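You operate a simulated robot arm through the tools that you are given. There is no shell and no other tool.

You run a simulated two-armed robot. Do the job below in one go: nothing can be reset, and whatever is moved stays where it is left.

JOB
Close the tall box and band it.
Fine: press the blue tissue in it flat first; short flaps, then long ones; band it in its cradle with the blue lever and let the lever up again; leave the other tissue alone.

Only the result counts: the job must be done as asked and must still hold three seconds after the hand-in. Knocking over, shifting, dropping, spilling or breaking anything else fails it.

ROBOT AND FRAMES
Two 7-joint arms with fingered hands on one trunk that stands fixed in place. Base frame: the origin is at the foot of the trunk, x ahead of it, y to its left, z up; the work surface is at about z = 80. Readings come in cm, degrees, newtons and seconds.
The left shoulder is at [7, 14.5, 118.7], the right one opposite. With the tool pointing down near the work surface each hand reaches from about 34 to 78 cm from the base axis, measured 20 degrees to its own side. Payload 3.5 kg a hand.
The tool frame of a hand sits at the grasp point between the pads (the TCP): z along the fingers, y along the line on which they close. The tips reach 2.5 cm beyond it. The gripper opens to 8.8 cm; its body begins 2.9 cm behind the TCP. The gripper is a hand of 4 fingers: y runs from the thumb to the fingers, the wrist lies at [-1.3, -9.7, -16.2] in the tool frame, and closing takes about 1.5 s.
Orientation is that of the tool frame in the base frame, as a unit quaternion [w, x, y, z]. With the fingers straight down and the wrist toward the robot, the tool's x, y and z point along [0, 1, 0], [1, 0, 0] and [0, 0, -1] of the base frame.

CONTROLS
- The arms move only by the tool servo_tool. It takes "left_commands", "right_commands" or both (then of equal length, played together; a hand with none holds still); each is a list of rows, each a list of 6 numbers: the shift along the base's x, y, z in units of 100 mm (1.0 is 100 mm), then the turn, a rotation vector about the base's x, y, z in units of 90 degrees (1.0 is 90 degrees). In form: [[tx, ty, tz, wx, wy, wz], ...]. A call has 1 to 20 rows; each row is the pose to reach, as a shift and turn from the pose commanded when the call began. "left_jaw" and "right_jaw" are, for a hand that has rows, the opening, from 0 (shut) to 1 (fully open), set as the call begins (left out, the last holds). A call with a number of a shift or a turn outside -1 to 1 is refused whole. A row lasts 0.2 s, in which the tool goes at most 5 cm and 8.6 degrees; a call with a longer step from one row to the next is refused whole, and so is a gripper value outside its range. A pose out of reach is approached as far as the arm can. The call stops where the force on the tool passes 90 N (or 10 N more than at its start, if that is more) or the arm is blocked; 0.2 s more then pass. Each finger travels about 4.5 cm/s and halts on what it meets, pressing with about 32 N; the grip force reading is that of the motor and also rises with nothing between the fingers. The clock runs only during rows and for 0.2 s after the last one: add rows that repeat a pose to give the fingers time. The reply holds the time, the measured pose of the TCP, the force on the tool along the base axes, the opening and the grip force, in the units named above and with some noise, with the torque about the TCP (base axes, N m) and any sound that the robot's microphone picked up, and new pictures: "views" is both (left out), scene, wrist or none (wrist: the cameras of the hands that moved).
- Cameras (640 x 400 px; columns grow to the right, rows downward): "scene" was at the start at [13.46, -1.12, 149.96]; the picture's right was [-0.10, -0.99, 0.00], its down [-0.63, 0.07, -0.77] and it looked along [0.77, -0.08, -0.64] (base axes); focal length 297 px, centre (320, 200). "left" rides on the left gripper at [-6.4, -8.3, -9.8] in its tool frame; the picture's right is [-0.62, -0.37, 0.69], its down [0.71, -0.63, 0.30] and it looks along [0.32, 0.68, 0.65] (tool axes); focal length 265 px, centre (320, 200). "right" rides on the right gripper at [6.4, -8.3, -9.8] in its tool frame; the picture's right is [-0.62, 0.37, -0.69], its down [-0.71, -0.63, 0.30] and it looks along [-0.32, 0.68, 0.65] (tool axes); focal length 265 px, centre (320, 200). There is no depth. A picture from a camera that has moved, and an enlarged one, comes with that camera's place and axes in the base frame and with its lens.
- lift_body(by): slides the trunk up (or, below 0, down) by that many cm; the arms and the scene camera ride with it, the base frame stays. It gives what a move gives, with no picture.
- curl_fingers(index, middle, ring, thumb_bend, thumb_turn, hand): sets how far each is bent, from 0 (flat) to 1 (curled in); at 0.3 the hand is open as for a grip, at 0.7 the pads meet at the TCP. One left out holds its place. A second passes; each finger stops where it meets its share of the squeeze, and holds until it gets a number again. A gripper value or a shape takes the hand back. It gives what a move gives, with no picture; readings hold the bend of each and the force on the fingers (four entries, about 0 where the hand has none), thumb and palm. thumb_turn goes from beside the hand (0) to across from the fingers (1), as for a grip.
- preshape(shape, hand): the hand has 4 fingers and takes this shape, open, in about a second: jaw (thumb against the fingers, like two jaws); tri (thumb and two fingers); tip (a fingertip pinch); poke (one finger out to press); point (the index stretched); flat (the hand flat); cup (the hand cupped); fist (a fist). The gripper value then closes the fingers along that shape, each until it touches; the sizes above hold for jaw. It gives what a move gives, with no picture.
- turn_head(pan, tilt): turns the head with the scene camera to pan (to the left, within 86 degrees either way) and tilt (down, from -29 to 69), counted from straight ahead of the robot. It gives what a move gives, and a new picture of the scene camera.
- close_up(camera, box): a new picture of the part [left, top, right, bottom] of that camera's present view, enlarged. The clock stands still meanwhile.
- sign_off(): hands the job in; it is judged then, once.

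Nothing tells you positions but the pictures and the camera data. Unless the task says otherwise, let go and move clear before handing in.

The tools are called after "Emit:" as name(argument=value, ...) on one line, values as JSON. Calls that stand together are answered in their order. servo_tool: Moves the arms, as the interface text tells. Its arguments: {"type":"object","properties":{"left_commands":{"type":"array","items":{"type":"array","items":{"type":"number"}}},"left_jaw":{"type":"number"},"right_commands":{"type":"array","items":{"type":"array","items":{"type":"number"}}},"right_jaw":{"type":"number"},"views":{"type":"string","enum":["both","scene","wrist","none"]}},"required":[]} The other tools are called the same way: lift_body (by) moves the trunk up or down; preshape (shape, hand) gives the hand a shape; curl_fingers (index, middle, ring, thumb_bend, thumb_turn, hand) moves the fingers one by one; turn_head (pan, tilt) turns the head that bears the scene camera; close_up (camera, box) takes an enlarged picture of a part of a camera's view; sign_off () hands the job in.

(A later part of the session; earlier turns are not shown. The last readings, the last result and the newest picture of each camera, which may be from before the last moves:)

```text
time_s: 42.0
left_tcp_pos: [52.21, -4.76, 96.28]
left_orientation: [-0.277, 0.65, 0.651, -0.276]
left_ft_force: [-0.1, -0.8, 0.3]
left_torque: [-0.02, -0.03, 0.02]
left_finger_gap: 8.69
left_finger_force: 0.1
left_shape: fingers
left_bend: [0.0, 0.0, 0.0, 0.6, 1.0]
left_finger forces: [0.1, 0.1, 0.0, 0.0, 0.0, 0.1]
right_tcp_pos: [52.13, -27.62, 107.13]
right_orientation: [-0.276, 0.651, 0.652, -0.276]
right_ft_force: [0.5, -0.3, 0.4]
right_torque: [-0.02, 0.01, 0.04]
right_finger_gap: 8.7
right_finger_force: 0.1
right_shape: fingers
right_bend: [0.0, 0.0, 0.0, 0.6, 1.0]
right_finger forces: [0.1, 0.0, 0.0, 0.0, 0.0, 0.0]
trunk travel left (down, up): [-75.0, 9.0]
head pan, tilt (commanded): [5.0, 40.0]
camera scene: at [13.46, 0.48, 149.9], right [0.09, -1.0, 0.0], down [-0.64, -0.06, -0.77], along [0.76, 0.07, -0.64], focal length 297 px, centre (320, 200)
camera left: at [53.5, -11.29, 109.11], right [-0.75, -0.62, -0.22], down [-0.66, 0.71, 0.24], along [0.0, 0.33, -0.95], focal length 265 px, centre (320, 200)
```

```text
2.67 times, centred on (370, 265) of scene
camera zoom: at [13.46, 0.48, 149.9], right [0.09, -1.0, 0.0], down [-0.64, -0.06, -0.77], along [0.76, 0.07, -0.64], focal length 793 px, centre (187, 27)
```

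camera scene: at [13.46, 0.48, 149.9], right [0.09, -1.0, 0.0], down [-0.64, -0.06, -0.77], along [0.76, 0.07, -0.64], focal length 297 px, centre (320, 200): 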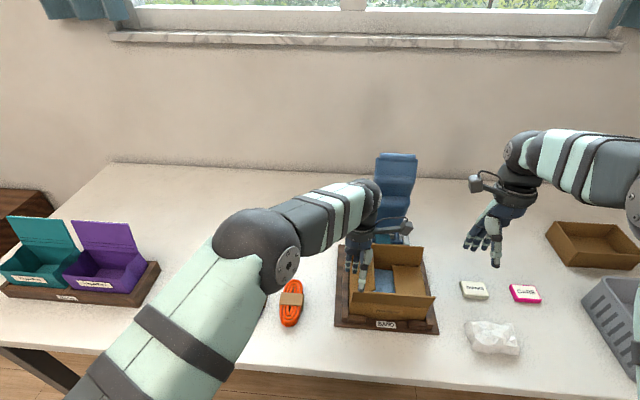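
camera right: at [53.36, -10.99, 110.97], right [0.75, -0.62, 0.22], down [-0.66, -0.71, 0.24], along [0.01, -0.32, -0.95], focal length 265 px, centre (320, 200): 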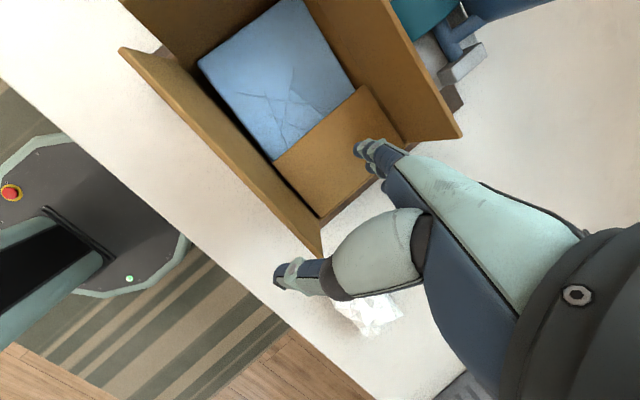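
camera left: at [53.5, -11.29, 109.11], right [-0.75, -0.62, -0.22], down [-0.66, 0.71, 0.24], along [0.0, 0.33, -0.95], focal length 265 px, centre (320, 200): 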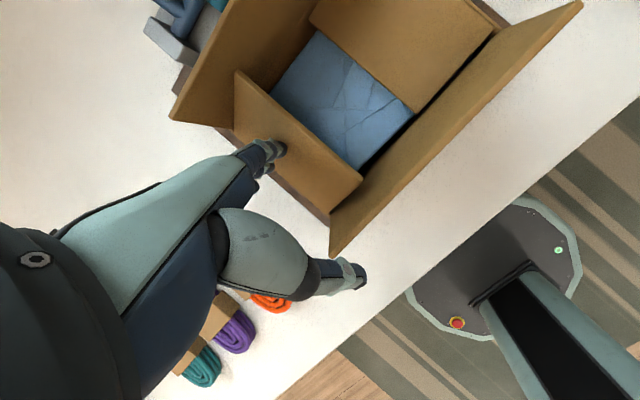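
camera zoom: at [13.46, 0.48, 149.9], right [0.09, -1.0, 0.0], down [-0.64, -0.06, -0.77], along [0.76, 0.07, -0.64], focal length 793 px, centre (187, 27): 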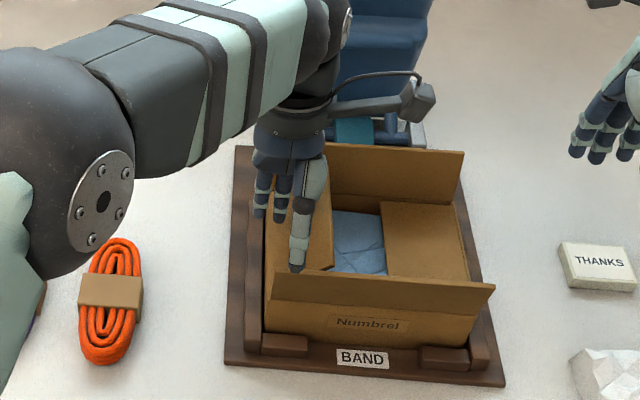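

The left flap is following inward. I'll continue in and down to lay it flat.

Emit:
servo_tool(left_commands=[[0, -0.04, -0.04, 0, 0, 0], [0, -0.07, -0.07, 0, 0, 0], [0, -0.09, -0.1, 0, 0, 0], [0, -0.11, -0.13, 0, 0, 0], [0, -0.12, -0.16, 0, 0, 0], [0, -0.12, -0.19, 0, 0, 0], [0, -0.12, -0.2, 0, 0, 0]], views="both")

Emit:
close_up(camera="scene", box=[280, 190, 460, 340])

```text
time_s: 43.5
left_tcp_pos: [51.12, -5.13, 94.29]
left_orientation: [-0.276, 0.65, 0.651, -0.277]
left_ft_force: [0.4, -0.5, 0.7]
left_torque: [0.01, 0.01, 0.02]
left_finger_gap: 8.69
left_finger_force: 0.0
left_shape: fingers
left_bend: [0.0, 0.0, 0.0, 0.6, 1.0]
left_finger forces: [0.0, 0.0, 0.1, 0.0, 0.1, 0.0]
left hand out of reach, approached as far as the arm can: row 2, 3, 4, 5, 6, 7
right_tcp_pos: [52.04, -27.43, 107.07]
right_orientation: [-0.275, 0.651, 0.652, -0.276]
right_ft_force: [0.5, 0.6, 0.1]
right_torque: [-0.03, 0.01, -0.01]
right_finger_gap: 8.68
right_finger_force: 0.0
right_shape: fingers
right_bend: [0.0, 0.0, 0.0, 0.6, 1.0]
right_finger forces: [0.0, 0.0, 0.0, 0.0, 0.0, 0.1]
trunk travel left (down, up): [-75.0, 9.0]
head pan, tilt (commanded): [5.0, 40.0]
camera scene: at [13.45, 0.52, 149.89], right [0.09, -1.0, 0.0], down [-0.64, -0.06, -0.77], along [0.76, 0.07, -0.64], focal length 297 px, centre (320, 200)
camera left: at [52.32, -11.59, 107.29], right [-0.75, -0.62, -0.22], down [-0.66, 0.71, 0.24], along [0.0, 0.32, -0.95], focal length 265 px, centre (320, 200)
```

scene: 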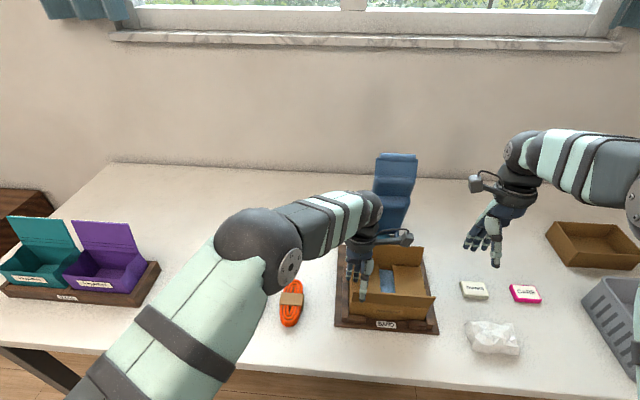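
left: 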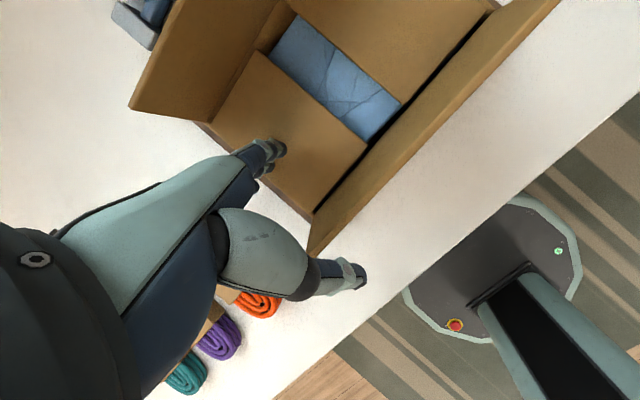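

```text
2.67 times, centred on (370, 265) of scene
camera zoom: at [13.45, 0.52, 149.89], right [0.09, -1.0, 0.0], down [-0.64, -0.06, -0.77], along [0.76, 0.07, -0.64], focal length 793 px, centre (187, 27)
```

zoom: 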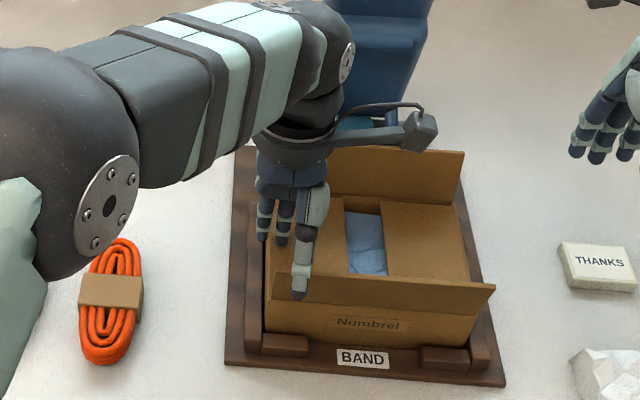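

The left flap is essentially flat too (the left arm hit its reach limit, but close enough). I'll lift the left hand away and check both short flaps stay down.

Emit:
servo_tool(left_commands=[[0, 0.02, 0.15, 0, 0, 0], [0, 0.05, 0.4, 0, 0, 0], [0, 0.1, 0.6, 0, 0, 0], [0, 0.2, 0.8, 0, 0, 0], [0, 0.4, 1.0, 0, 0, 0], [0, 0.7, 1.0, 0, 0, 0], [0, 1.0, 1.0, 0, 0, 0]], views="none")

Emit:
servo_tool(left_commands=[[-0.1, 0.3, 0.2, 0, 0, 0], [-0.2, 0.6, 0.4, 0, 0, 0], [-0.3, 0.9, 0.5, 0, 0, 0], [-0.3, 1.0, 0.5, 0, 0, 0]], views="both")

Emit:
close_up(camera="scene", box=[310, 140, 460, 340])

```text
time_s: 45.1
left_tcp_pos: [51.01, 5.08, 104.25]
left_orientation: [-0.276, 0.65, 0.651, -0.277]
left_ft_force: [1.0, -0.2, -0.1]
left_torque: [-0.03, 0.0, 0.03]
left_finger_gap: 8.71
left_finger_force: 0.0
left_shape: fingers
left_bend: [0.0, 0.0, 0.0, 0.6, 1.0]
left_finger forces: [0.1, 0.1, 0.0, 0.0, 0.1, 0.0]
right_tcp_pos: [52.09, -27.41, 107.12]
right_orientation: [-0.275, 0.651, 0.651, -0.277]
right_ft_force: [0.2, 0.7, 0.9]
right_torque: [-0.03, 0.03, 0.02]
right_finger_gap: 8.68
right_finger_force: 0.0
right_shape: fingers
right_bend: [0.0, 0.0, 0.0, 0.6, 1.0]
right_finger forces: [0.1, 0.0, 0.1, 0.0, 0.1, 0.1]
trunk travel left (down, up): [-75.0, 9.0]
head pan, tilt (commanded): [5.0, 40.0]
```

```text
time_s: 46.1
left_tcp_pos: [48.07, 15.16, 109.35]
left_orientation: [-0.276, 0.65, 0.652, -0.277]
left_ft_force: [-0.4, -0.6, -0.2]
left_torque: [0.02, 0.01, 0.0]
left_finger_gap: 8.7
left_finger_force: 0.0
left_shape: fingers
left_bend: [0.0, 0.0, 0.0, 0.6, 1.0]
left_finger forces: [0.0, 0.1, 0.1, 0.1, 0.0, 0.0]
right_tcp_pos: [52.08, -27.46, 107.11]
right_orientation: [-0.276, 0.651, 0.651, -0.276]
right_ft_force: [-0.3, -1.1, -0.6]
right_torque: [0.02, 0.04, 0.02]
right_finger_gap: 8.69
right_finger_force: 0.1
right_shape: fingers
right_bend: [0.0, 0.0, 0.0, 0.6, 1.0]
right_finger forces: [0.1, 0.2, 0.0, 0.0, 0.0, 0.0]
trunk travel left (down, up): [-75.0, 9.0]
head pan, tilt (commanded): [5.0, 40.0]
camera scene: at [13.5, 0.53, 149.89], right [0.09, -1.0, 0.0], down [-0.64, -0.06, -0.77], along [0.76, 0.07, -0.64], focal length 297 px, centre (320, 200)
camera left: at [49.33, 8.45, 122.27], right [-0.75, -0.62, -0.22], down [-0.66, 0.71, 0.24], along [0.0, 0.32, -0.95], focal length 265 px, centre (320, 200)
```

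scene: 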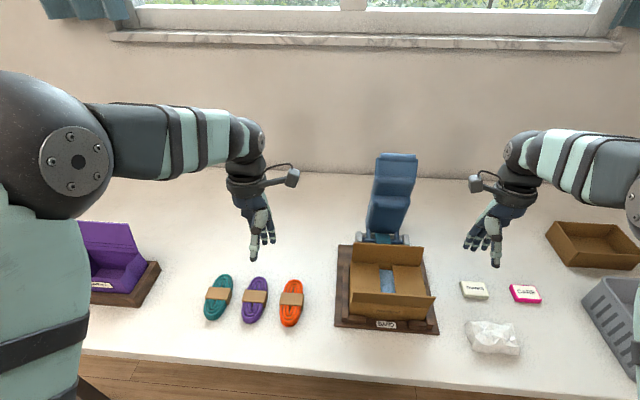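
left: 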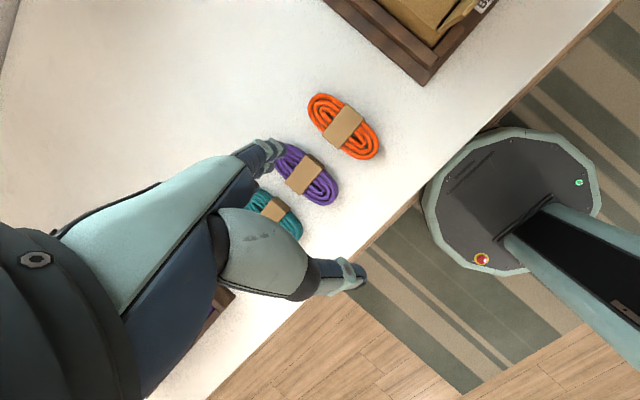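

```text
2.00 times, centred on (385, 240) of scene
camera zoom: at [13.5, 0.53, 149.89], right [0.09, -1.0, 0.0], down [-0.64, -0.06, -0.77], along [0.76, 0.07, -0.64], focal length 595 px, centre (190, 120)
```

zoom: 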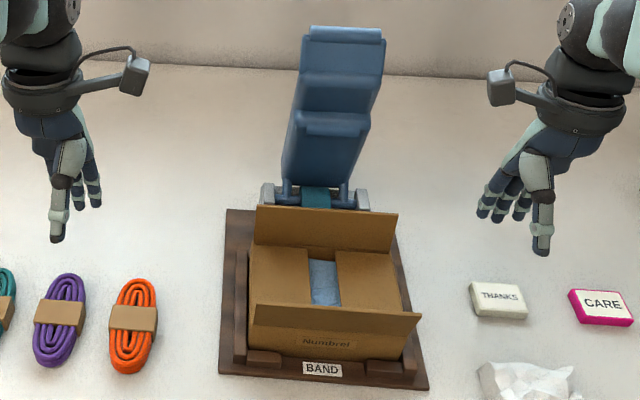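

Both short flaps lie flat with a strip of tissue visible between them. Next the front long flap: I'll bring the right hand's blade in front of it, between the box and the robot.

Emit:
servo_tool(right_commands=[[-0.2, 0, 0, 0, 0, 0], [-0.5, 0.1, 0, 0, 0, 0], [-0.8, 0.2, 0, 0, 0, 0], [-1.0, 0.4, 0, 0, 0, 0], [-1.0, 0.7, 0, 0, 0, 0], [-1.0, 1.0, 0, 0, 0, 0]], views="none")

Emit:
servo_tool(right_commands=[[0, 0.3, 0, 0, 0, 0], [0, 0.6, 0, 0, 0, 0], [0, 0.7, -0.2, 0, 0, 0], [0, 0.7, -0.3, 0, 0, 0]], views="both")

Emit:
close_up(camera="scene", box=[310, 140, 460, 340])

```text
time_s: 47.5
left_tcp_pos: [48.12, 15.06, 109.38]
left_orientation: [-0.276, 0.65, 0.651, -0.277]
left_ft_force: [0.6, 0.0, 0.4]
left_torque: [0.03, -0.01, 0.01]
left_finger_gap: 8.68
left_finger_force: 0.1
left_shape: fingers
left_bend: [0.0, 0.0, 0.0, 0.6, 1.0]
left_finger forces: [0.0, 0.0, 0.0, 0.0, 0.0, 0.1]
right_tcp_pos: [42.25, -17.4, 107.29]
right_orientation: [-0.276, 0.651, 0.651, -0.276]
right_ft_force: [-0.5, 0.7, 0.0]
right_torque: [0.02, 0.01, -0.01]
right_finger_gap: 8.68
right_finger_force: 0.0
right_shape: fingers
right_bend: [0.0, 0.0, 0.0, 0.6, 1.0]
right_finger forces: [0.0, 0.0, 0.0, 0.0, 0.0, 0.0]
trunk travel left (down, up): [-75.0, 9.0]
head pan, tilt (commanded): [5.0, 40.0]
```

```text
time_s: 48.5
left_tcp_pos: [48.09, 14.96, 109.37]
left_orientation: [-0.276, 0.651, 0.651, -0.276]
left_ft_force: [-0.7, -0.9, 0.4]
left_torque: [-0.01, -0.02, -0.05]
left_finger_gap: 8.7
left_finger_force: 0.0
left_shape: fingers
left_bend: [0.0, 0.0, 0.0, 0.6, 1.0]
left_finger forces: [0.0, 0.1, 0.0, 0.0, 0.0, 0.0]
right_tcp_pos: [42.29, -10.39, 104.11]
right_orientation: [-0.276, 0.651, 0.651, -0.275]
right_ft_force: [0.9, -0.8, -0.3]
right_torque: [-0.01, 0.05, -0.01]
right_finger_gap: 8.7
right_finger_force: 0.0
right_shape: fingers
right_bend: [0.0, 0.0, 0.0, 0.6, 1.0]
right_finger forces: [0.1, 0.1, 0.1, 0.1, 0.0, 0.0]
trunk travel left (down, up): [-75.0, 9.0]
head pan, tilt (commanded): [5.0, 40.0]
camera scene: at [13.5, 0.5, 149.89], right [0.09, -1.0, 0.0], down [-0.64, -0.06, -0.77], along [0.76, 0.07, -0.64], focal length 297 px, centre (320, 200)
camera right: at [43.44, -3.9, 116.85], right [0.75, -0.62, 0.22], down [-0.66, -0.71, 0.24], along [0.01, -0.32, -0.95], focal length 265 px, centre (320, 200)
```

scene: 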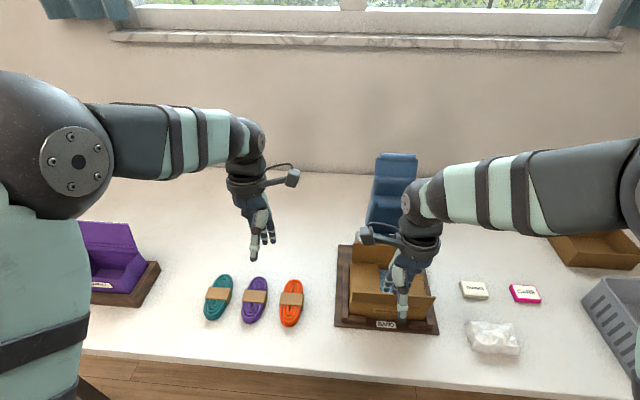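
right: 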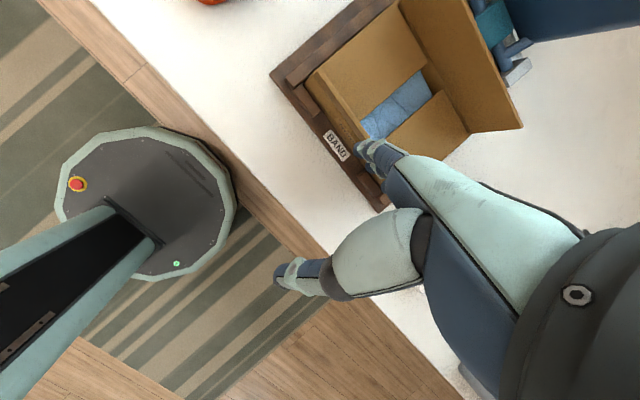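

```text
2.00 times, centred on (385, 240) of scene
camera zoom: at [13.5, 0.5, 149.89], right [0.09, -1.0, 0.0], down [-0.64, -0.06, -0.77], along [0.76, 0.07, -0.64], focal length 595 px, centre (190, 120)
```

zoom: 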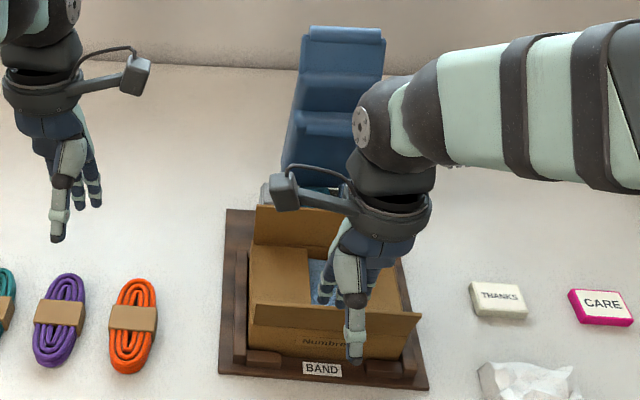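

The fingers hang about 2 cm in front of the front flap. I'll lower them to mid-flap height and push it inward and down, following the same arc.

Emit:
servo_tool(right_commands=[[0, 0, -0.2, 0, 0, 0], [0, 0, -0.4, 0, 0, 0], [0, 0, -0.62, 0, 0, 0], [0.12, 0, -0.62, 0, 0, 0], [0.22, 0, -0.62, 0, 0, 0], [0.32, 0, -0.63, 0, 0, 0], [0.4, 0, -0.65, 0, 0, 0], [0.47, 0, -0.69, 0, 0, 0]], views="both")

Emit:
close_up(camera="scene", box=[310, 140, 460, 340])

```text
time_s: 50.4
left_tcp_pos: [48.1, 14.9, 109.35]
left_orientation: [-0.276, 0.651, 0.651, -0.276]
left_ft_force: [-0.4, 0.2, -0.5]
left_torque: [0.02, 0.02, 0.01]
left_finger_gap: 8.71
left_finger_force: 0.1
left_shape: fingers
left_bend: [0.0, 0.0, 0.0, 0.6, 1.0]
left_finger forces: [0.1, 0.0, 0.1, 0.0, 0.1, 0.1]
right_tcp_pos: [46.79, -10.25, 97.2]
right_orientation: [-0.275, 0.651, 0.651, -0.276]
right_ft_force: [-0.5, -0.1, -0.1]
right_torque: [-0.03, 0.0, 0.0]
right_finger_gap: 8.68
right_finger_force: 0.1
right_shape: fingers
right_bend: [0.0, 0.0, 0.0, 0.6, 1.0]
right_finger forces: [0.1, 0.2, 0.1, 0.0, 0.0, 0.0]
trunk travel left (down, up): [-75.0, 9.0]
head pan, tilt (commanded): [5.0, 40.0]
camera scene: at [13.49, 0.51, 149.89], right [0.09, -1.0, 0.0], down [-0.64, -0.06, -0.77], along [0.76, 0.07, -0.64], focal length 297 px, centre (320, 200)
camera right: at [48.12, -3.9, 109.96], right [0.75, -0.62, 0.22], down [-0.66, -0.71, 0.24], along [0.01, -0.32, -0.95], focal length 265 px, centre (320, 200)
```

scene: 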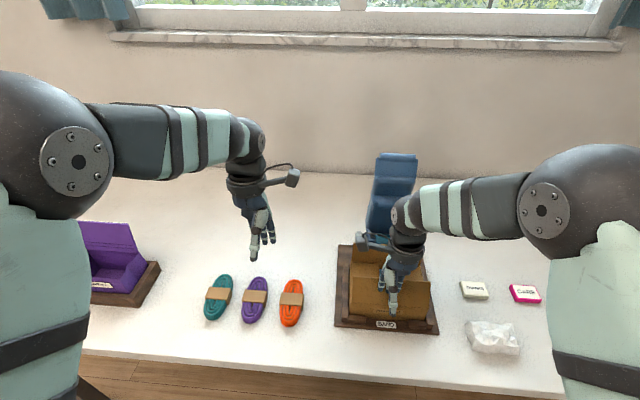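
right: 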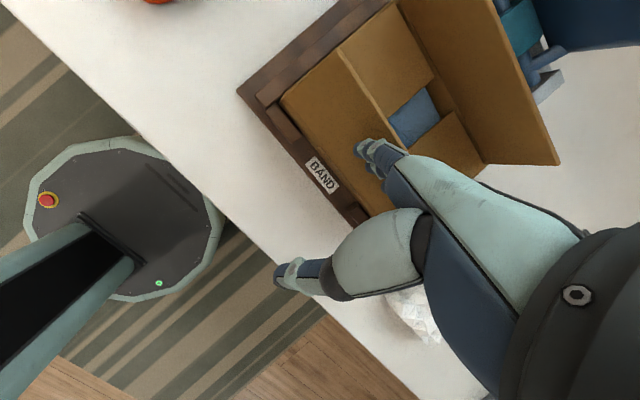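

```text
2.00 times, centred on (385, 240) of scene
camera zoom: at [13.49, 0.51, 149.89], right [0.09, -1.0, 0.0], down [-0.64, -0.06, -0.77], along [0.76, 0.07, -0.64], focal length 595 px, centre (190, 120)
```

zoom: 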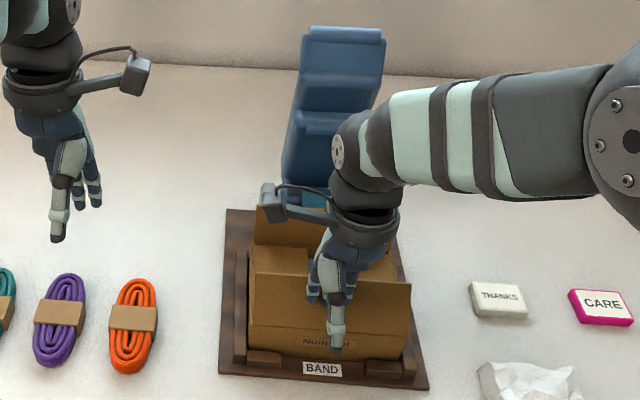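

The front flap is folding inward, about halfway. I'll carry on along the arc until it lies flat.

Emit:
servo_tool(right_commands=[[0.07, 0, -0.05, 0, 0, 0], [0.13, 0, -0.1, 0, 0, 0], [0.18, 0, -0.15, 0, 0, 0], [0.22, 0, -0.2, 0, 0, 0], [0.24, 0, -0.24, 0, 0, 0], [0.25, 0, -0.27, 0, 0, 0]], views="both")

Emit:
close_up(camera="scene", box=[310, 140, 460, 340])

```text
time_s: 51.8
left_tcp_pos: [47.93, 14.91, 109.41]
left_orientation: [-0.276, 0.651, 0.651, -0.276]
left_ft_force: [1.1, 0.6, -0.3]
left_torque: [-0.01, 0.0, 0.01]
left_finger_gap: 8.69
left_finger_force: 0.0
left_shape: fingers
left_bend: [0.0, 0.0, 0.0, 0.6, 1.0]
left_finger forces: [0.1, 0.0, 0.0, 0.0, 0.0, 0.1]
right_tcp_pos: [49.21, -10.4, 94.8]
right_orientation: [-0.276, 0.651, 0.651, -0.275]
right_ft_force: [-0.4, 0.1, 4.5]
right_torque: [-0.02, -0.28, -0.01]
right_finger_gap: 8.67
right_finger_force: 2.5
right_shape: fingers
right_bend: [0.0, 0.0, 0.0, 0.6, 1.0]
right_finger forces: [0.0, 4.9, 0.1, 0.1, 0.0, 0.0]
trunk travel left (down, up): [-75.0, 9.0]
head pan, tilt (commanded): [5.0, 40.0]
camera scene: at [13.27, 0.53, 149.93], right [0.09, -1.0, 0.0], down [-0.64, -0.06, -0.77], along [0.76, 0.07, -0.64], focal length 297 px, centre (320, 200)
camera right: at [50.47, -3.93, 107.49], right [0.75, -0.62, 0.22], down [-0.66, -0.71, 0.24], along [0.01, -0.32, -0.95], focal length 265 px, centre (320, 200)
```

scene: 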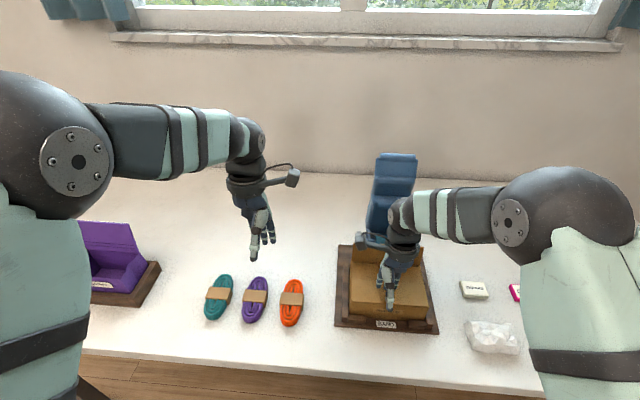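
right: 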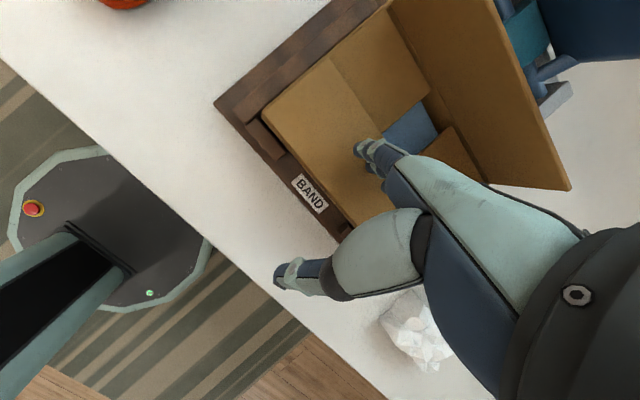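

```text
2.00 times, centred on (385, 240) of scene
camera zoom: at [13.27, 0.53, 149.93], right [0.09, -1.0, 0.0], down [-0.64, -0.06, -0.77], along [0.76, 0.07, -0.64], focal length 595 px, centre (190, 120)
```

zoom: 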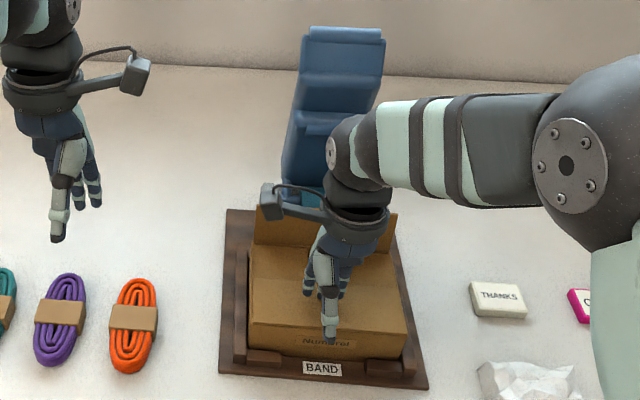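

The front long flap is flat and carries a few newtons of contact, resting on the short flaps. I'll lift, pass over the box, and position the fingers behind the back flap, in the gap before the lever.

Emit:
servo_tool(right_commands=[[0, 0, 0.2, 0, 0, 0], [0, 0, 0.5, 0, 0, 0], [0, 0, 0.9, 0, 0, 0], [0, 0, 1.0, 0, 0, 0]], views="none")

Emit:
servo_tool(right_commands=[[0.2, 0, 0.2, 0, 0, 0], [0.4, 0, 0.25, 0, 0, 0], [0.6, 0, 0.25, 0, 0, 0], [0.8, 0, 0.25, 0, 0, 0], [1.0, 0, 0.25, 0, 0, 0]], views="both")

Emit:
close_up(camera="scene", box=[310, 140, 460, 340])

```text
time_s: 52.8
left_tcp_pos: [48.05, 14.94, 109.3]
left_orientation: [-0.276, 0.65, 0.652, -0.277]
left_ft_force: [0.5, -0.3, -0.6]
left_torque: [0.01, 0.02, -0.01]
left_finger_gap: 8.69
left_finger_force: 0.0
left_shape: fingers
left_bend: [0.0, 0.0, 0.0, 0.6, 1.0]
left_finger forces: [0.0, 0.1, 0.0, 0.1, 0.1, 0.1]
right_tcp_pos: [49.25, -10.42, 104.53]
right_orientation: [-0.276, 0.651, 0.651, -0.276]
right_ft_force: [0.5, -0.1, -0.4]
right_torque: [-0.01, 0.02, -0.01]
right_finger_gap: 8.69
right_finger_force: 0.0
right_shape: fingers
right_bend: [0.0, 0.0, 0.0, 0.6, 1.0]
right_finger forces: [0.1, 0.1, 0.1, 0.0, 0.0, 0.0]
trunk travel left (down, up): [-75.0, 9.0]
head pan, tilt (commanded): [5.0, 40.0]
```

```text
time_s: 54.0
left_tcp_pos: [48.2, 14.98, 109.21]
left_orientation: [-0.278, 0.651, 0.651, -0.276]
left_ft_force: [-0.3, -0.7, 1.0]
left_torque: [0.04, 0.0, 0.0]
left_finger_gap: 8.74
left_finger_force: 0.2
left_shape: fingers
left_bend: [0.0, 0.0, 0.0, 0.6, 1.0]
left_finger forces: [0.1, 0.0, 0.0, 0.0, 0.0, 0.0]
right_tcp_pos: [59.35, -10.42, 107.01]
right_orientation: [-0.277, 0.652, 0.65, -0.276]
right_ft_force: [0.6, 0.2, 0.2]
right_torque: [0.02, 0.0, 0.02]
right_finger_gap: 8.69
right_finger_force: 0.1
right_shape: fingers
right_bend: [0.0, 0.0, 0.0, 0.6, 1.0]
right_finger forces: [0.1, 0.1, 0.0, 0.1, 0.1, 0.1]
trunk travel left (down, up): [-75.0, 9.0]
head pan, tilt (commanded): [5.0, 40.0]
camera scene: at [13.64, 0.48, 149.88], right [0.09, -1.0, 0.0], down [-0.64, -0.06, -0.77], along [0.76, 0.07, -0.64], focal length 297 px, centre (320, 200)
camera right: at [60.68, -3.9, 119.7], right [0.75, -0.62, 0.22], down [-0.66, -0.71, 0.24], along [0.0, -0.32, -0.95], focal length 265 px, centre (320, 200)
```

scene: 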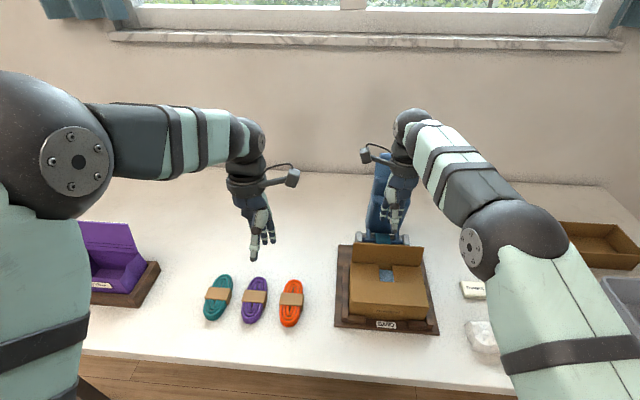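
right: 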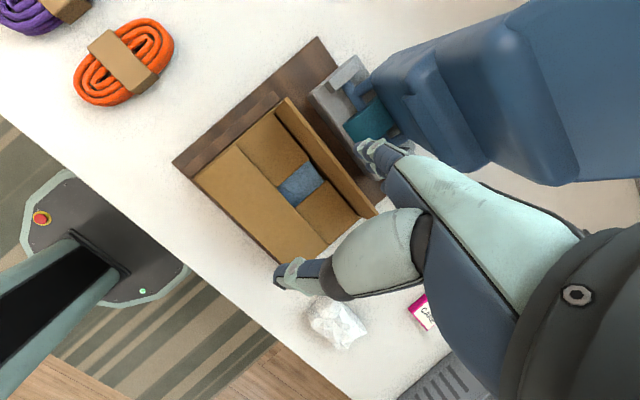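

```text
2.00 times, centred on (385, 240) of scene
camera zoom: at [13.64, 0.48, 149.88], right [0.09, -1.0, 0.0], down [-0.64, -0.06, -0.77], along [0.76, 0.07, -0.64], focal length 595 px, centre (190, 120)
```

zoom: 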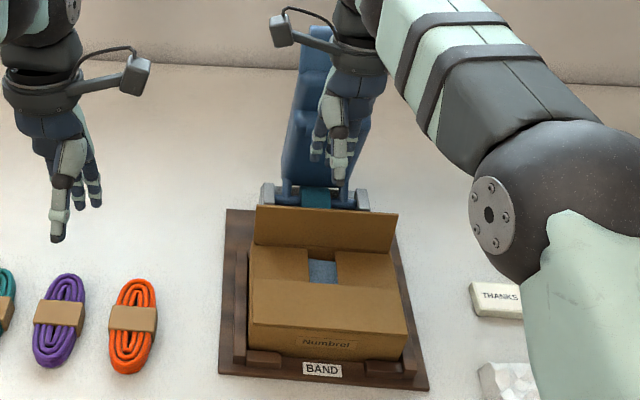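

The front flap stays closed. To keep the wrist away from the lever, I'll tilt the hand back 20° so its fingers point slightly forward, and then lower them behind the back flap.

Emit:
servo_tool(right_commands=[[0.0, 0, 0, 0, -0.07, 0], [0.02, 0, 0, 0, -0.14, 0], [0.03, 0, 0, 0, -0.22, 0], [0.03, 0, -0.2, 0, -0.22, 0], [0.03, 0, -0.4, 0, -0.22, 0], [0.03, 0, -0.6, 0, -0.22, 0]], views="both")

Emit:
close_up(camera="scene", box=[310, 140, 460, 340])

```text
time_s: 55.4
left_tcp_pos: [48.01, 14.95, 109.33]
left_orientation: [-0.277, 0.65, 0.651, -0.276]
left_ft_force: [-0.5, -0.2, -0.1]
left_torque: [0.01, -0.03, -0.04]
left_finger_gap: 8.71
left_finger_force: 0.1
left_shape: fingers
left_bend: [0.0, 0.0, 0.0, 0.6, 1.0]
left_finger forces: [0.1, 0.1, 0.0, 0.0, 0.0, 0.0]
right_tcp_pos: [59.63, -10.42, 101.14]
right_orientation: [-0.16, 0.69, 0.688, -0.159]
right_ft_force: [-0.5, -0.3, -0.1]
right_torque: [-0.04, 0.0, -0.01]
right_finger_gap: 8.7
right_finger_force: 0.1
right_shape: fingers
right_bend: [0.0, 0.0, 0.0, 0.6, 1.0]
right_finger forces: [0.0, 0.0, 0.1, 0.0, 0.0, 0.0]
trunk travel left (down, up): [-75.0, 9.0]
head pan, tilt (commanded): [5.0, 40.0]
camera scene: at [13.46, 0.5, 149.9], right [0.09, -1.0, 0.0], down [-0.64, -0.06, -0.77], along [0.76, 0.07, -0.64], focal length 297 px, centre (320, 200)
camera right: at [56.46, -3.98, 113.53], right [0.64, -0.62, 0.46], down [-0.7, -0.71, 0.0], along [0.33, -0.32, -0.89], focal length 265 px, centre (320, 200)
```

scene: 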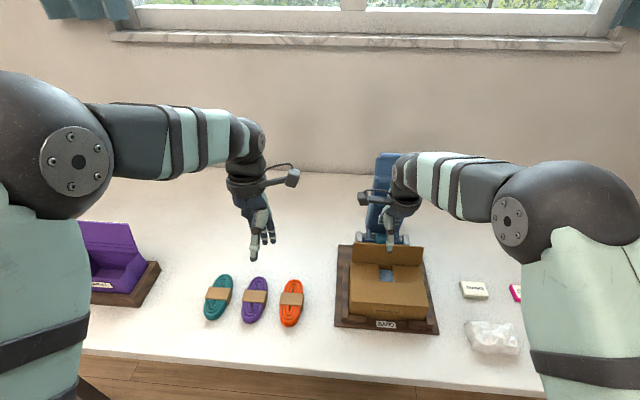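
right: 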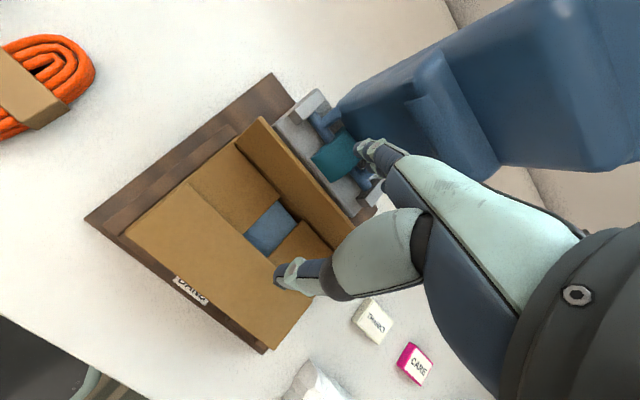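

```text
2.00 times, centred on (385, 240) of scene
camera zoom: at [13.46, 0.5, 149.9], right [0.09, -1.0, 0.0], down [-0.64, -0.06, -0.77], along [0.76, 0.07, -0.64], focal length 595 px, centre (190, 120)
```

zoom: 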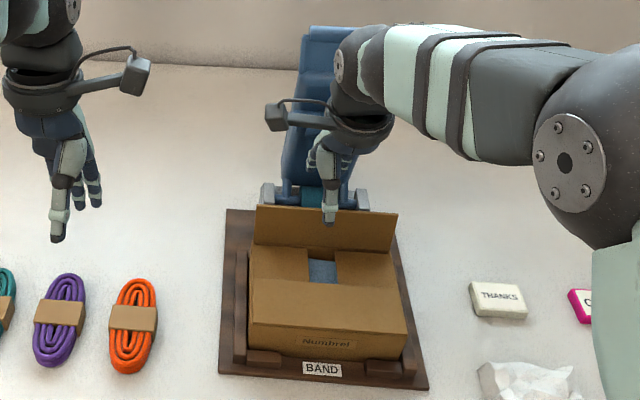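

The fingertips are over the gap between the back flap (x≈65) and the lever (x≈74). I'll lower them behind the flap, then pull it forward and down.

Emit:
servo_tool(right_commands=[[0.03, 0, -0.15, 0, 0, 0], [0.03, 0, -0.3, 0, 0, 0], [0.03, 0, -0.45, 0, 0, 0], [0.03, 0, -0.58, 0, 0, 0]], views="both")

Emit:
close_up(camera="scene", box=[310, 140, 460, 340])

```text
time_s: 56.4
left_tcp_pos: [48.08, 14.98, 109.33]
left_orientation: [-0.277, 0.651, 0.651, -0.276]
left_ft_force: [-0.3, 0.0, -0.3]
left_torque: [0.01, 0.0, -0.03]
left_finger_gap: 8.7
left_finger_force: 0.0
left_shape: fingers
left_bend: [0.0, 0.0, 0.0, 0.6, 1.0]
left_finger forces: [0.1, 0.0, 0.1, 0.1, 0.1, 0.0]
right_tcp_pos: [59.89, -10.48, 95.35]
right_orientation: [-0.159, 0.688, 0.689, -0.16]
right_ft_force: [0.4, 0.5, -0.3]
right_torque: [0.03, 0.01, 0.02]
right_finger_gap: 8.69
right_finger_force: 0.1
right_shape: fingers
right_bend: [0.0, 0.0, 0.0, 0.6, 1.0]
right_finger forces: [0.1, 0.1, 0.1, 0.0, 0.0, 0.1]
trunk travel left (down, up): [-75.0, 9.0]
head pan, tilt (commanded): [5.0, 40.0]
camera scene: at [13.52, 0.51, 149.89], right [0.09, -1.0, 0.0], down [-0.64, -0.06, -0.77], along [0.76, 0.07, -0.64], focal length 297 px, centre (320, 200)
camera right: at [56.81, -3.99, 107.66], right [0.64, -0.62, 0.46], down [-0.7, -0.72, 0.0], along [0.33, -0.32, -0.89], focal length 265 px, centre (320, 200)
```

scene: 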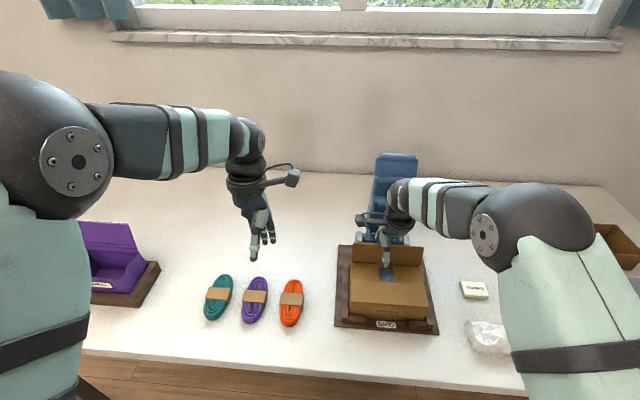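
right: 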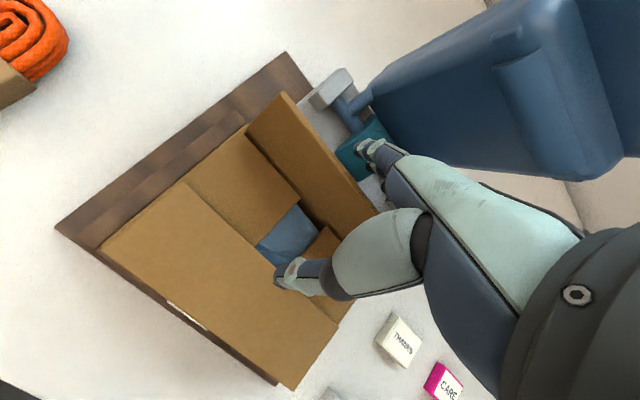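

```text
2.00 times, centred on (385, 240) of scene
camera zoom: at [13.52, 0.51, 149.89], right [0.09, -1.0, 0.0], down [-0.64, -0.06, -0.77], along [0.76, 0.07, -0.64], focal length 595 px, centre (190, 120)
```

zoom: 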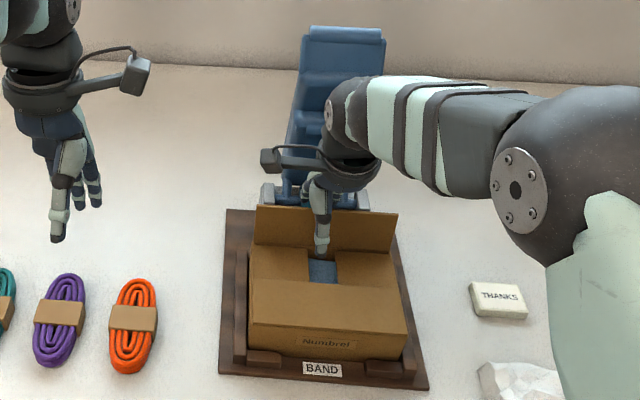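

The fingers are behind the back flap with the thumb over the box interior, touching nothing. I'll pull the flap forward gently.

Emit:
servo_tool(right_commands=[[-0.13, 0, 0, 0, 0, 0], [-0.25, 0, 0, 0, 0, 0], [-0.36, 0, 0, 0, 0, 0], [-0.46, 0, 0, 0, 0, 0], [-0.55, 0, -0.03, 0, 0, 0], [-0.61, 0, -0.08, 0, 0, 0]], views="both")

Emit:
close_up(camera="scene", box=[310, 140, 460, 340])

```text
time_s: 57.8
left_tcp_pos: [48.07, 14.91, 109.34]
left_orientation: [-0.276, 0.65, 0.652, -0.277]
left_ft_force: [-0.5, -0.1, -0.8]
left_torque: [0.01, -0.02, -0.03]
left_finger_gap: 8.71
left_finger_force: 0.1
left_shape: fingers
left_bend: [0.0, 0.0, 0.0, 0.6, 1.0]
left_finger forces: [0.0, 0.0, 0.1, 0.0, 0.0, 0.1]
right_tcp_pos: [53.69, -10.46, 94.47]
right_orientation: [-0.16, 0.689, 0.689, -0.159]
right_ft_force: [0.5, 0.4, 0.8]
right_torque: [0.0, -0.04, -0.02]
right_finger_gap: 8.73
right_finger_force: 0.2
right_shape: fingers
right_bend: [0.0, 0.0, 0.0, 0.6, 1.0]
right_finger forces: [0.1, 0.1, 0.0, 0.1, 0.1, 0.0]
trunk travel left (down, up): [-75.0, 9.0]
head pan, tilt (commanded): [5.0, 40.0]
camera scene: at [13.45, 0.51, 149.9], right [0.09, -1.0, 0.0], down [-0.64, -0.06, -0.77], along [0.76, 0.07, -0.64], focal length 297 px, centre (320, 200)
camera right: at [50.6, -3.95, 106.88], right [0.64, -0.62, 0.46], down [-0.7, -0.71, 0.0], along [0.33, -0.32, -0.89], focal length 265 px, centre (320, 200)
```

scene: 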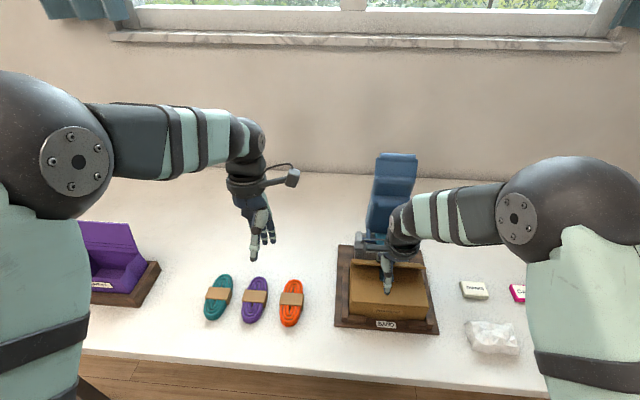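
right: 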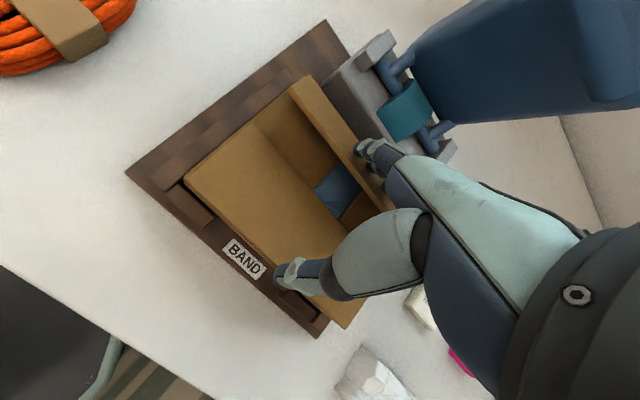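

```text
2.00 times, centred on (385, 240) of scene
camera zoom: at [13.45, 0.51, 149.9], right [0.09, -1.0, 0.0], down [-0.64, -0.06, -0.77], along [0.76, 0.07, -0.64], focal length 595 px, centre (190, 120)
```

zoom: 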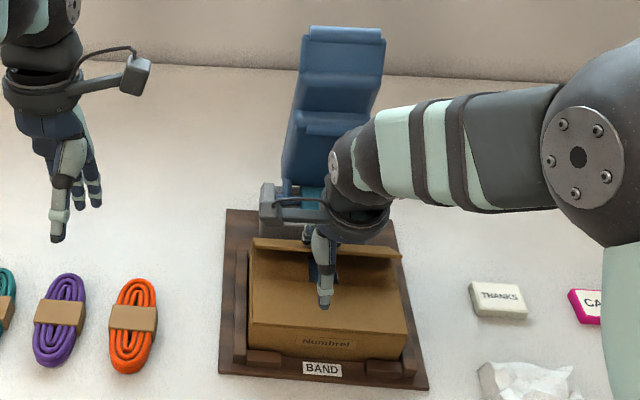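

The back flap is now leaning forward over the box. I'll carry on pulling and lowering it until it lies down.

Emit:
servo_tool(right_commands=[[-0.05, 0, -0.05, 0, 0, 0], [-0.1, 0, -0.09, 0, 0, 0], [-0.14, 0, -0.13, 0, 0, 0], [-0.17, 0, -0.16, 0, 0, 0], [-0.19, 0, -0.18, 0, 0, 0]], views="both")

Emit:
close_up(camera="scene", box=[310, 140, 460, 340])

```text
time_s: 59.0
left_tcp_pos: [48.16, 15.03, 109.29]
left_orientation: [-0.276, 0.651, 0.651, -0.276]
left_ft_force: [-0.1, 0.2, -0.5]
left_torque: [0.0, 0.02, 0.01]
left_finger_gap: 8.73
left_finger_force: 0.0
left_shape: fingers
left_bend: [0.0, 0.0, 0.0, 0.6, 1.0]
left_finger forces: [0.0, 0.1, 0.0, 0.0, 0.0, 0.0]
right_tcp_pos: [51.94, -10.29, 92.53]
right_orientation: [-0.16, 0.689, 0.689, -0.16]
right_ft_force: [0.0, -0.5, -0.8]
right_torque: [-0.01, -0.01, 0.0]
right_finger_gap: 8.71
right_finger_force: 0.1
right_shape: fingers
right_bend: [0.0, 0.0, 0.0, 0.6, 1.0]
right_finger forces: [0.0, 0.0, 0.1, 0.0, 0.0, 0.0]
trunk travel left (down, up): [-75.0, 9.0]
head pan, tilt (commanded): [5.0, 40.0]
camera scene: at [13.45, 0.51, 149.9], right [0.09, -1.0, 0.0], down [-0.64, -0.06, -0.77], along [0.76, 0.07, -0.64], focal length 297 px, centre (320, 200)
camera right: at [48.76, -3.9, 105.01], right [0.64, -0.62, 0.46], down [-0.7, -0.71, 0.0], along [0.33, -0.32, -0.89], focal length 265 px, centre (320, 200)
```

scene: 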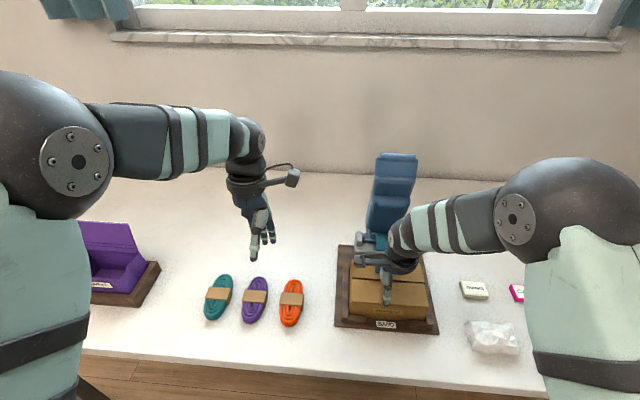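
right: 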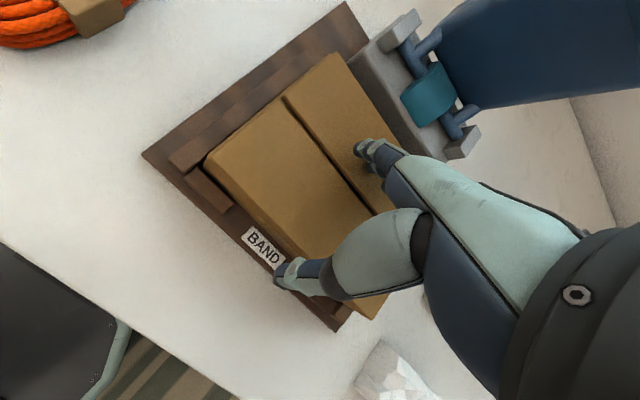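

```text
2.00 times, centred on (385, 240) of scene
camera zoom: at [13.45, 0.51, 149.9], right [0.09, -1.0, 0.0], down [-0.64, -0.06, -0.77], along [0.76, 0.07, -0.64], focal length 595 px, centre (190, 120)
```

zoom: 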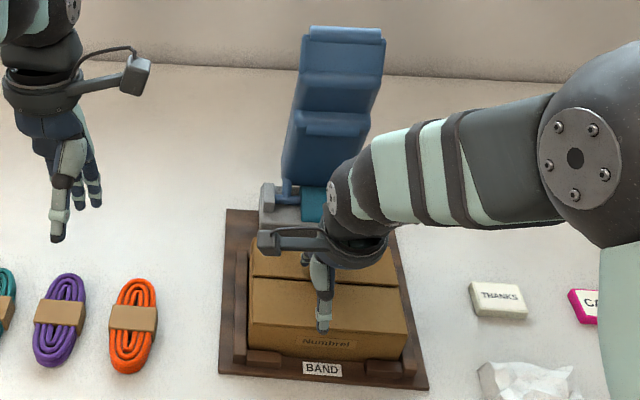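

Both long flaps are down and meet along the middle. I'll lift the right hand clear and check the closed box and the lever.

Emit:
servo_tool(right_commands=[[0, 0, 0.1, 0, 0, 0], [0, 0, 0.3, 0, 0, 0], [0, 0, 0.6, 0, 0, 0], [0, 0, 0.9, 0, 0, 0], [0, -0.2, 1.0, 0, 0, 0], [0, -0.5, 1.0, 0, 0, 0], [0, -0.8, 1.0, 0, 0, 0], [0, -1.0, 1.0, 0, 0, 0]], views="none")

Emit:
servo_tool(right_commands=[[0, -0.3, 0.2, 0, 0, 0], [0, -0.6, 0.4, 0, 0, 0], [0, -0.8, 0.5, 0, 0, 0], [0, -0.8, 0.5, 0, 0, 0]], views="both")

Emit:
close_up(camera="scene", box=[310, 140, 460, 340])

Emit:
close_up(camera="right", box=[0, 0, 400, 260])

```text
time_s: 60.8
left_tcp_pos: [48.1, 14.93, 109.37]
left_orientation: [-0.276, 0.65, 0.651, -0.276]
left_ft_force: [0.3, 0.1, 0.4]
left_torque: [-0.01, 0.02, 0.01]
left_finger_gap: 8.7
left_finger_force: 0.2
left_shape: fingers
left_bend: [0.0, 0.0, 0.0, 0.6, 1.0]
left_finger forces: [0.1, 0.1, 0.0, 0.0, 0.0, 0.0]
right_tcp_pos: [51.77, -20.32, 102.78]
right_orientation: [-0.159, 0.688, 0.69, -0.16]
right_ft_force: [0.1, -0.6, 0.3]
right_torque: [0.03, -0.03, 0.01]
right_finger_gap: 8.69
right_finger_force: 0.0
right_shape: fingers
right_bend: [0.0, 0.0, 0.0, 0.6, 1.0]
right_finger forces: [0.0, 0.0, 0.1, 0.1, 0.0, 0.0]
trunk travel left (down, up): [-75.0, 9.0]
head pan, tilt (commanded): [5.0, 40.0]
```

```text
time_s: 61.8
left_tcp_pos: [48.22, 14.97, 109.44]
left_orientation: [-0.276, 0.65, 0.651, -0.276]
left_ft_force: [-0.1, -0.2, -0.7]
left_torque: [-0.05, -0.02, 0.01]
left_finger_gap: 8.69
left_finger_force: 0.1
left_shape: fingers
left_bend: [0.0, 0.0, 0.0, 0.6, 1.0]
left_finger forces: [0.0, 0.1, 0.0, 0.0, 0.1, 0.0]
right_tcp_pos: [51.91, -28.32, 107.73]
right_orientation: [-0.159, 0.688, 0.689, -0.16]
right_ft_force: [0.4, -0.2, 0.1]
right_torque: [0.0, 0.02, 0.0]
right_finger_gap: 8.71
right_finger_force: 0.0
right_shape: fingers
right_bend: [0.0, 0.0, 0.0, 0.6, 1.0]
right_finger forces: [0.1, 0.0, 0.0, 0.1, 0.0, 0.0]
trunk travel left (down, up): [-75.0, 9.0]
head pan, tilt (commanded): [5.0, 40.0]
camera scene: at [13.46, 0.52, 149.9], right [0.09, -1.0, 0.0], down [-0.64, -0.06, -0.77], along [0.76, 0.07, -0.64], focal length 297 px, centre (320, 200)
camera right: at [48.75, -21.81, 120.12], right [0.64, -0.62, 0.46], down [-0.7, -0.72, 0.0], along [0.33, -0.32, -0.89], focal length 265 px, centre (320, 200)
```

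scene: 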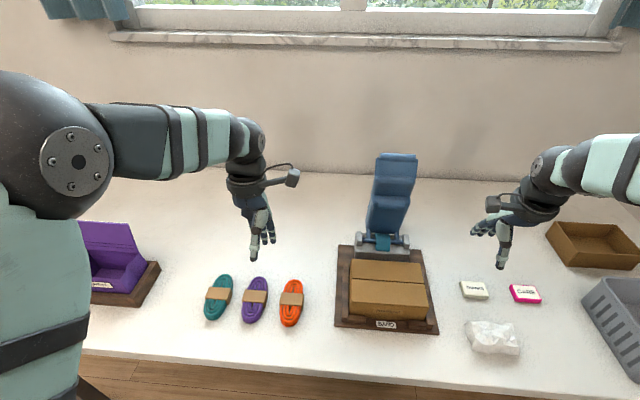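
right: 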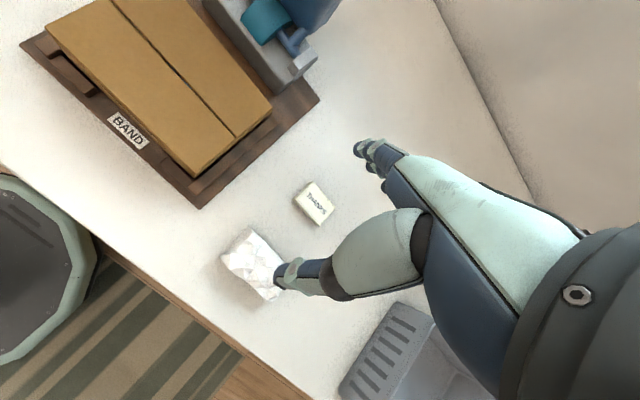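

```text
2.00 times, centred on (385, 240) of scene
camera zoom: at [13.46, 0.52, 149.9], right [0.09, -1.0, 0.0], down [-0.64, -0.06, -0.77], along [0.76, 0.07, -0.64], focal length 595 px, centre (190, 120)
```

zoom: 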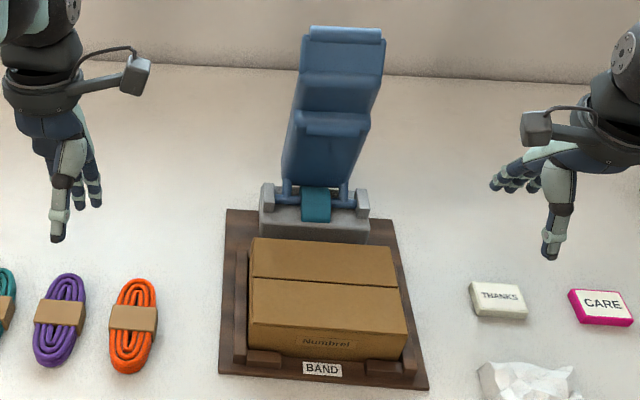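

```text
1.54 times, centred on (200, 130) of right
camera zoom: at [48.75, -21.81, 120.12], right [0.64, -0.62, 0.46], down [-0.7, -0.72, 0.0], along [0.33, -0.32, -0.89], focal length 408 px, centre (505, 308)
```

zoom: 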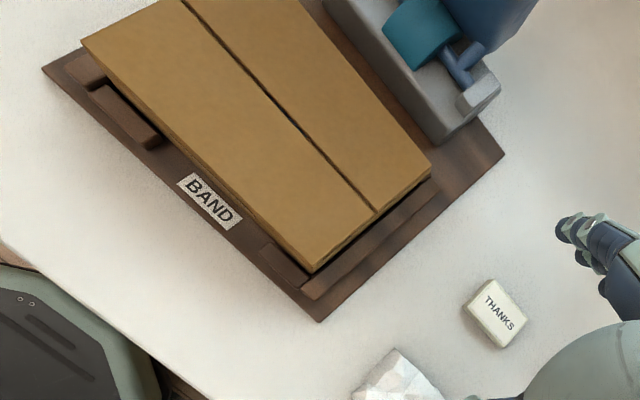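

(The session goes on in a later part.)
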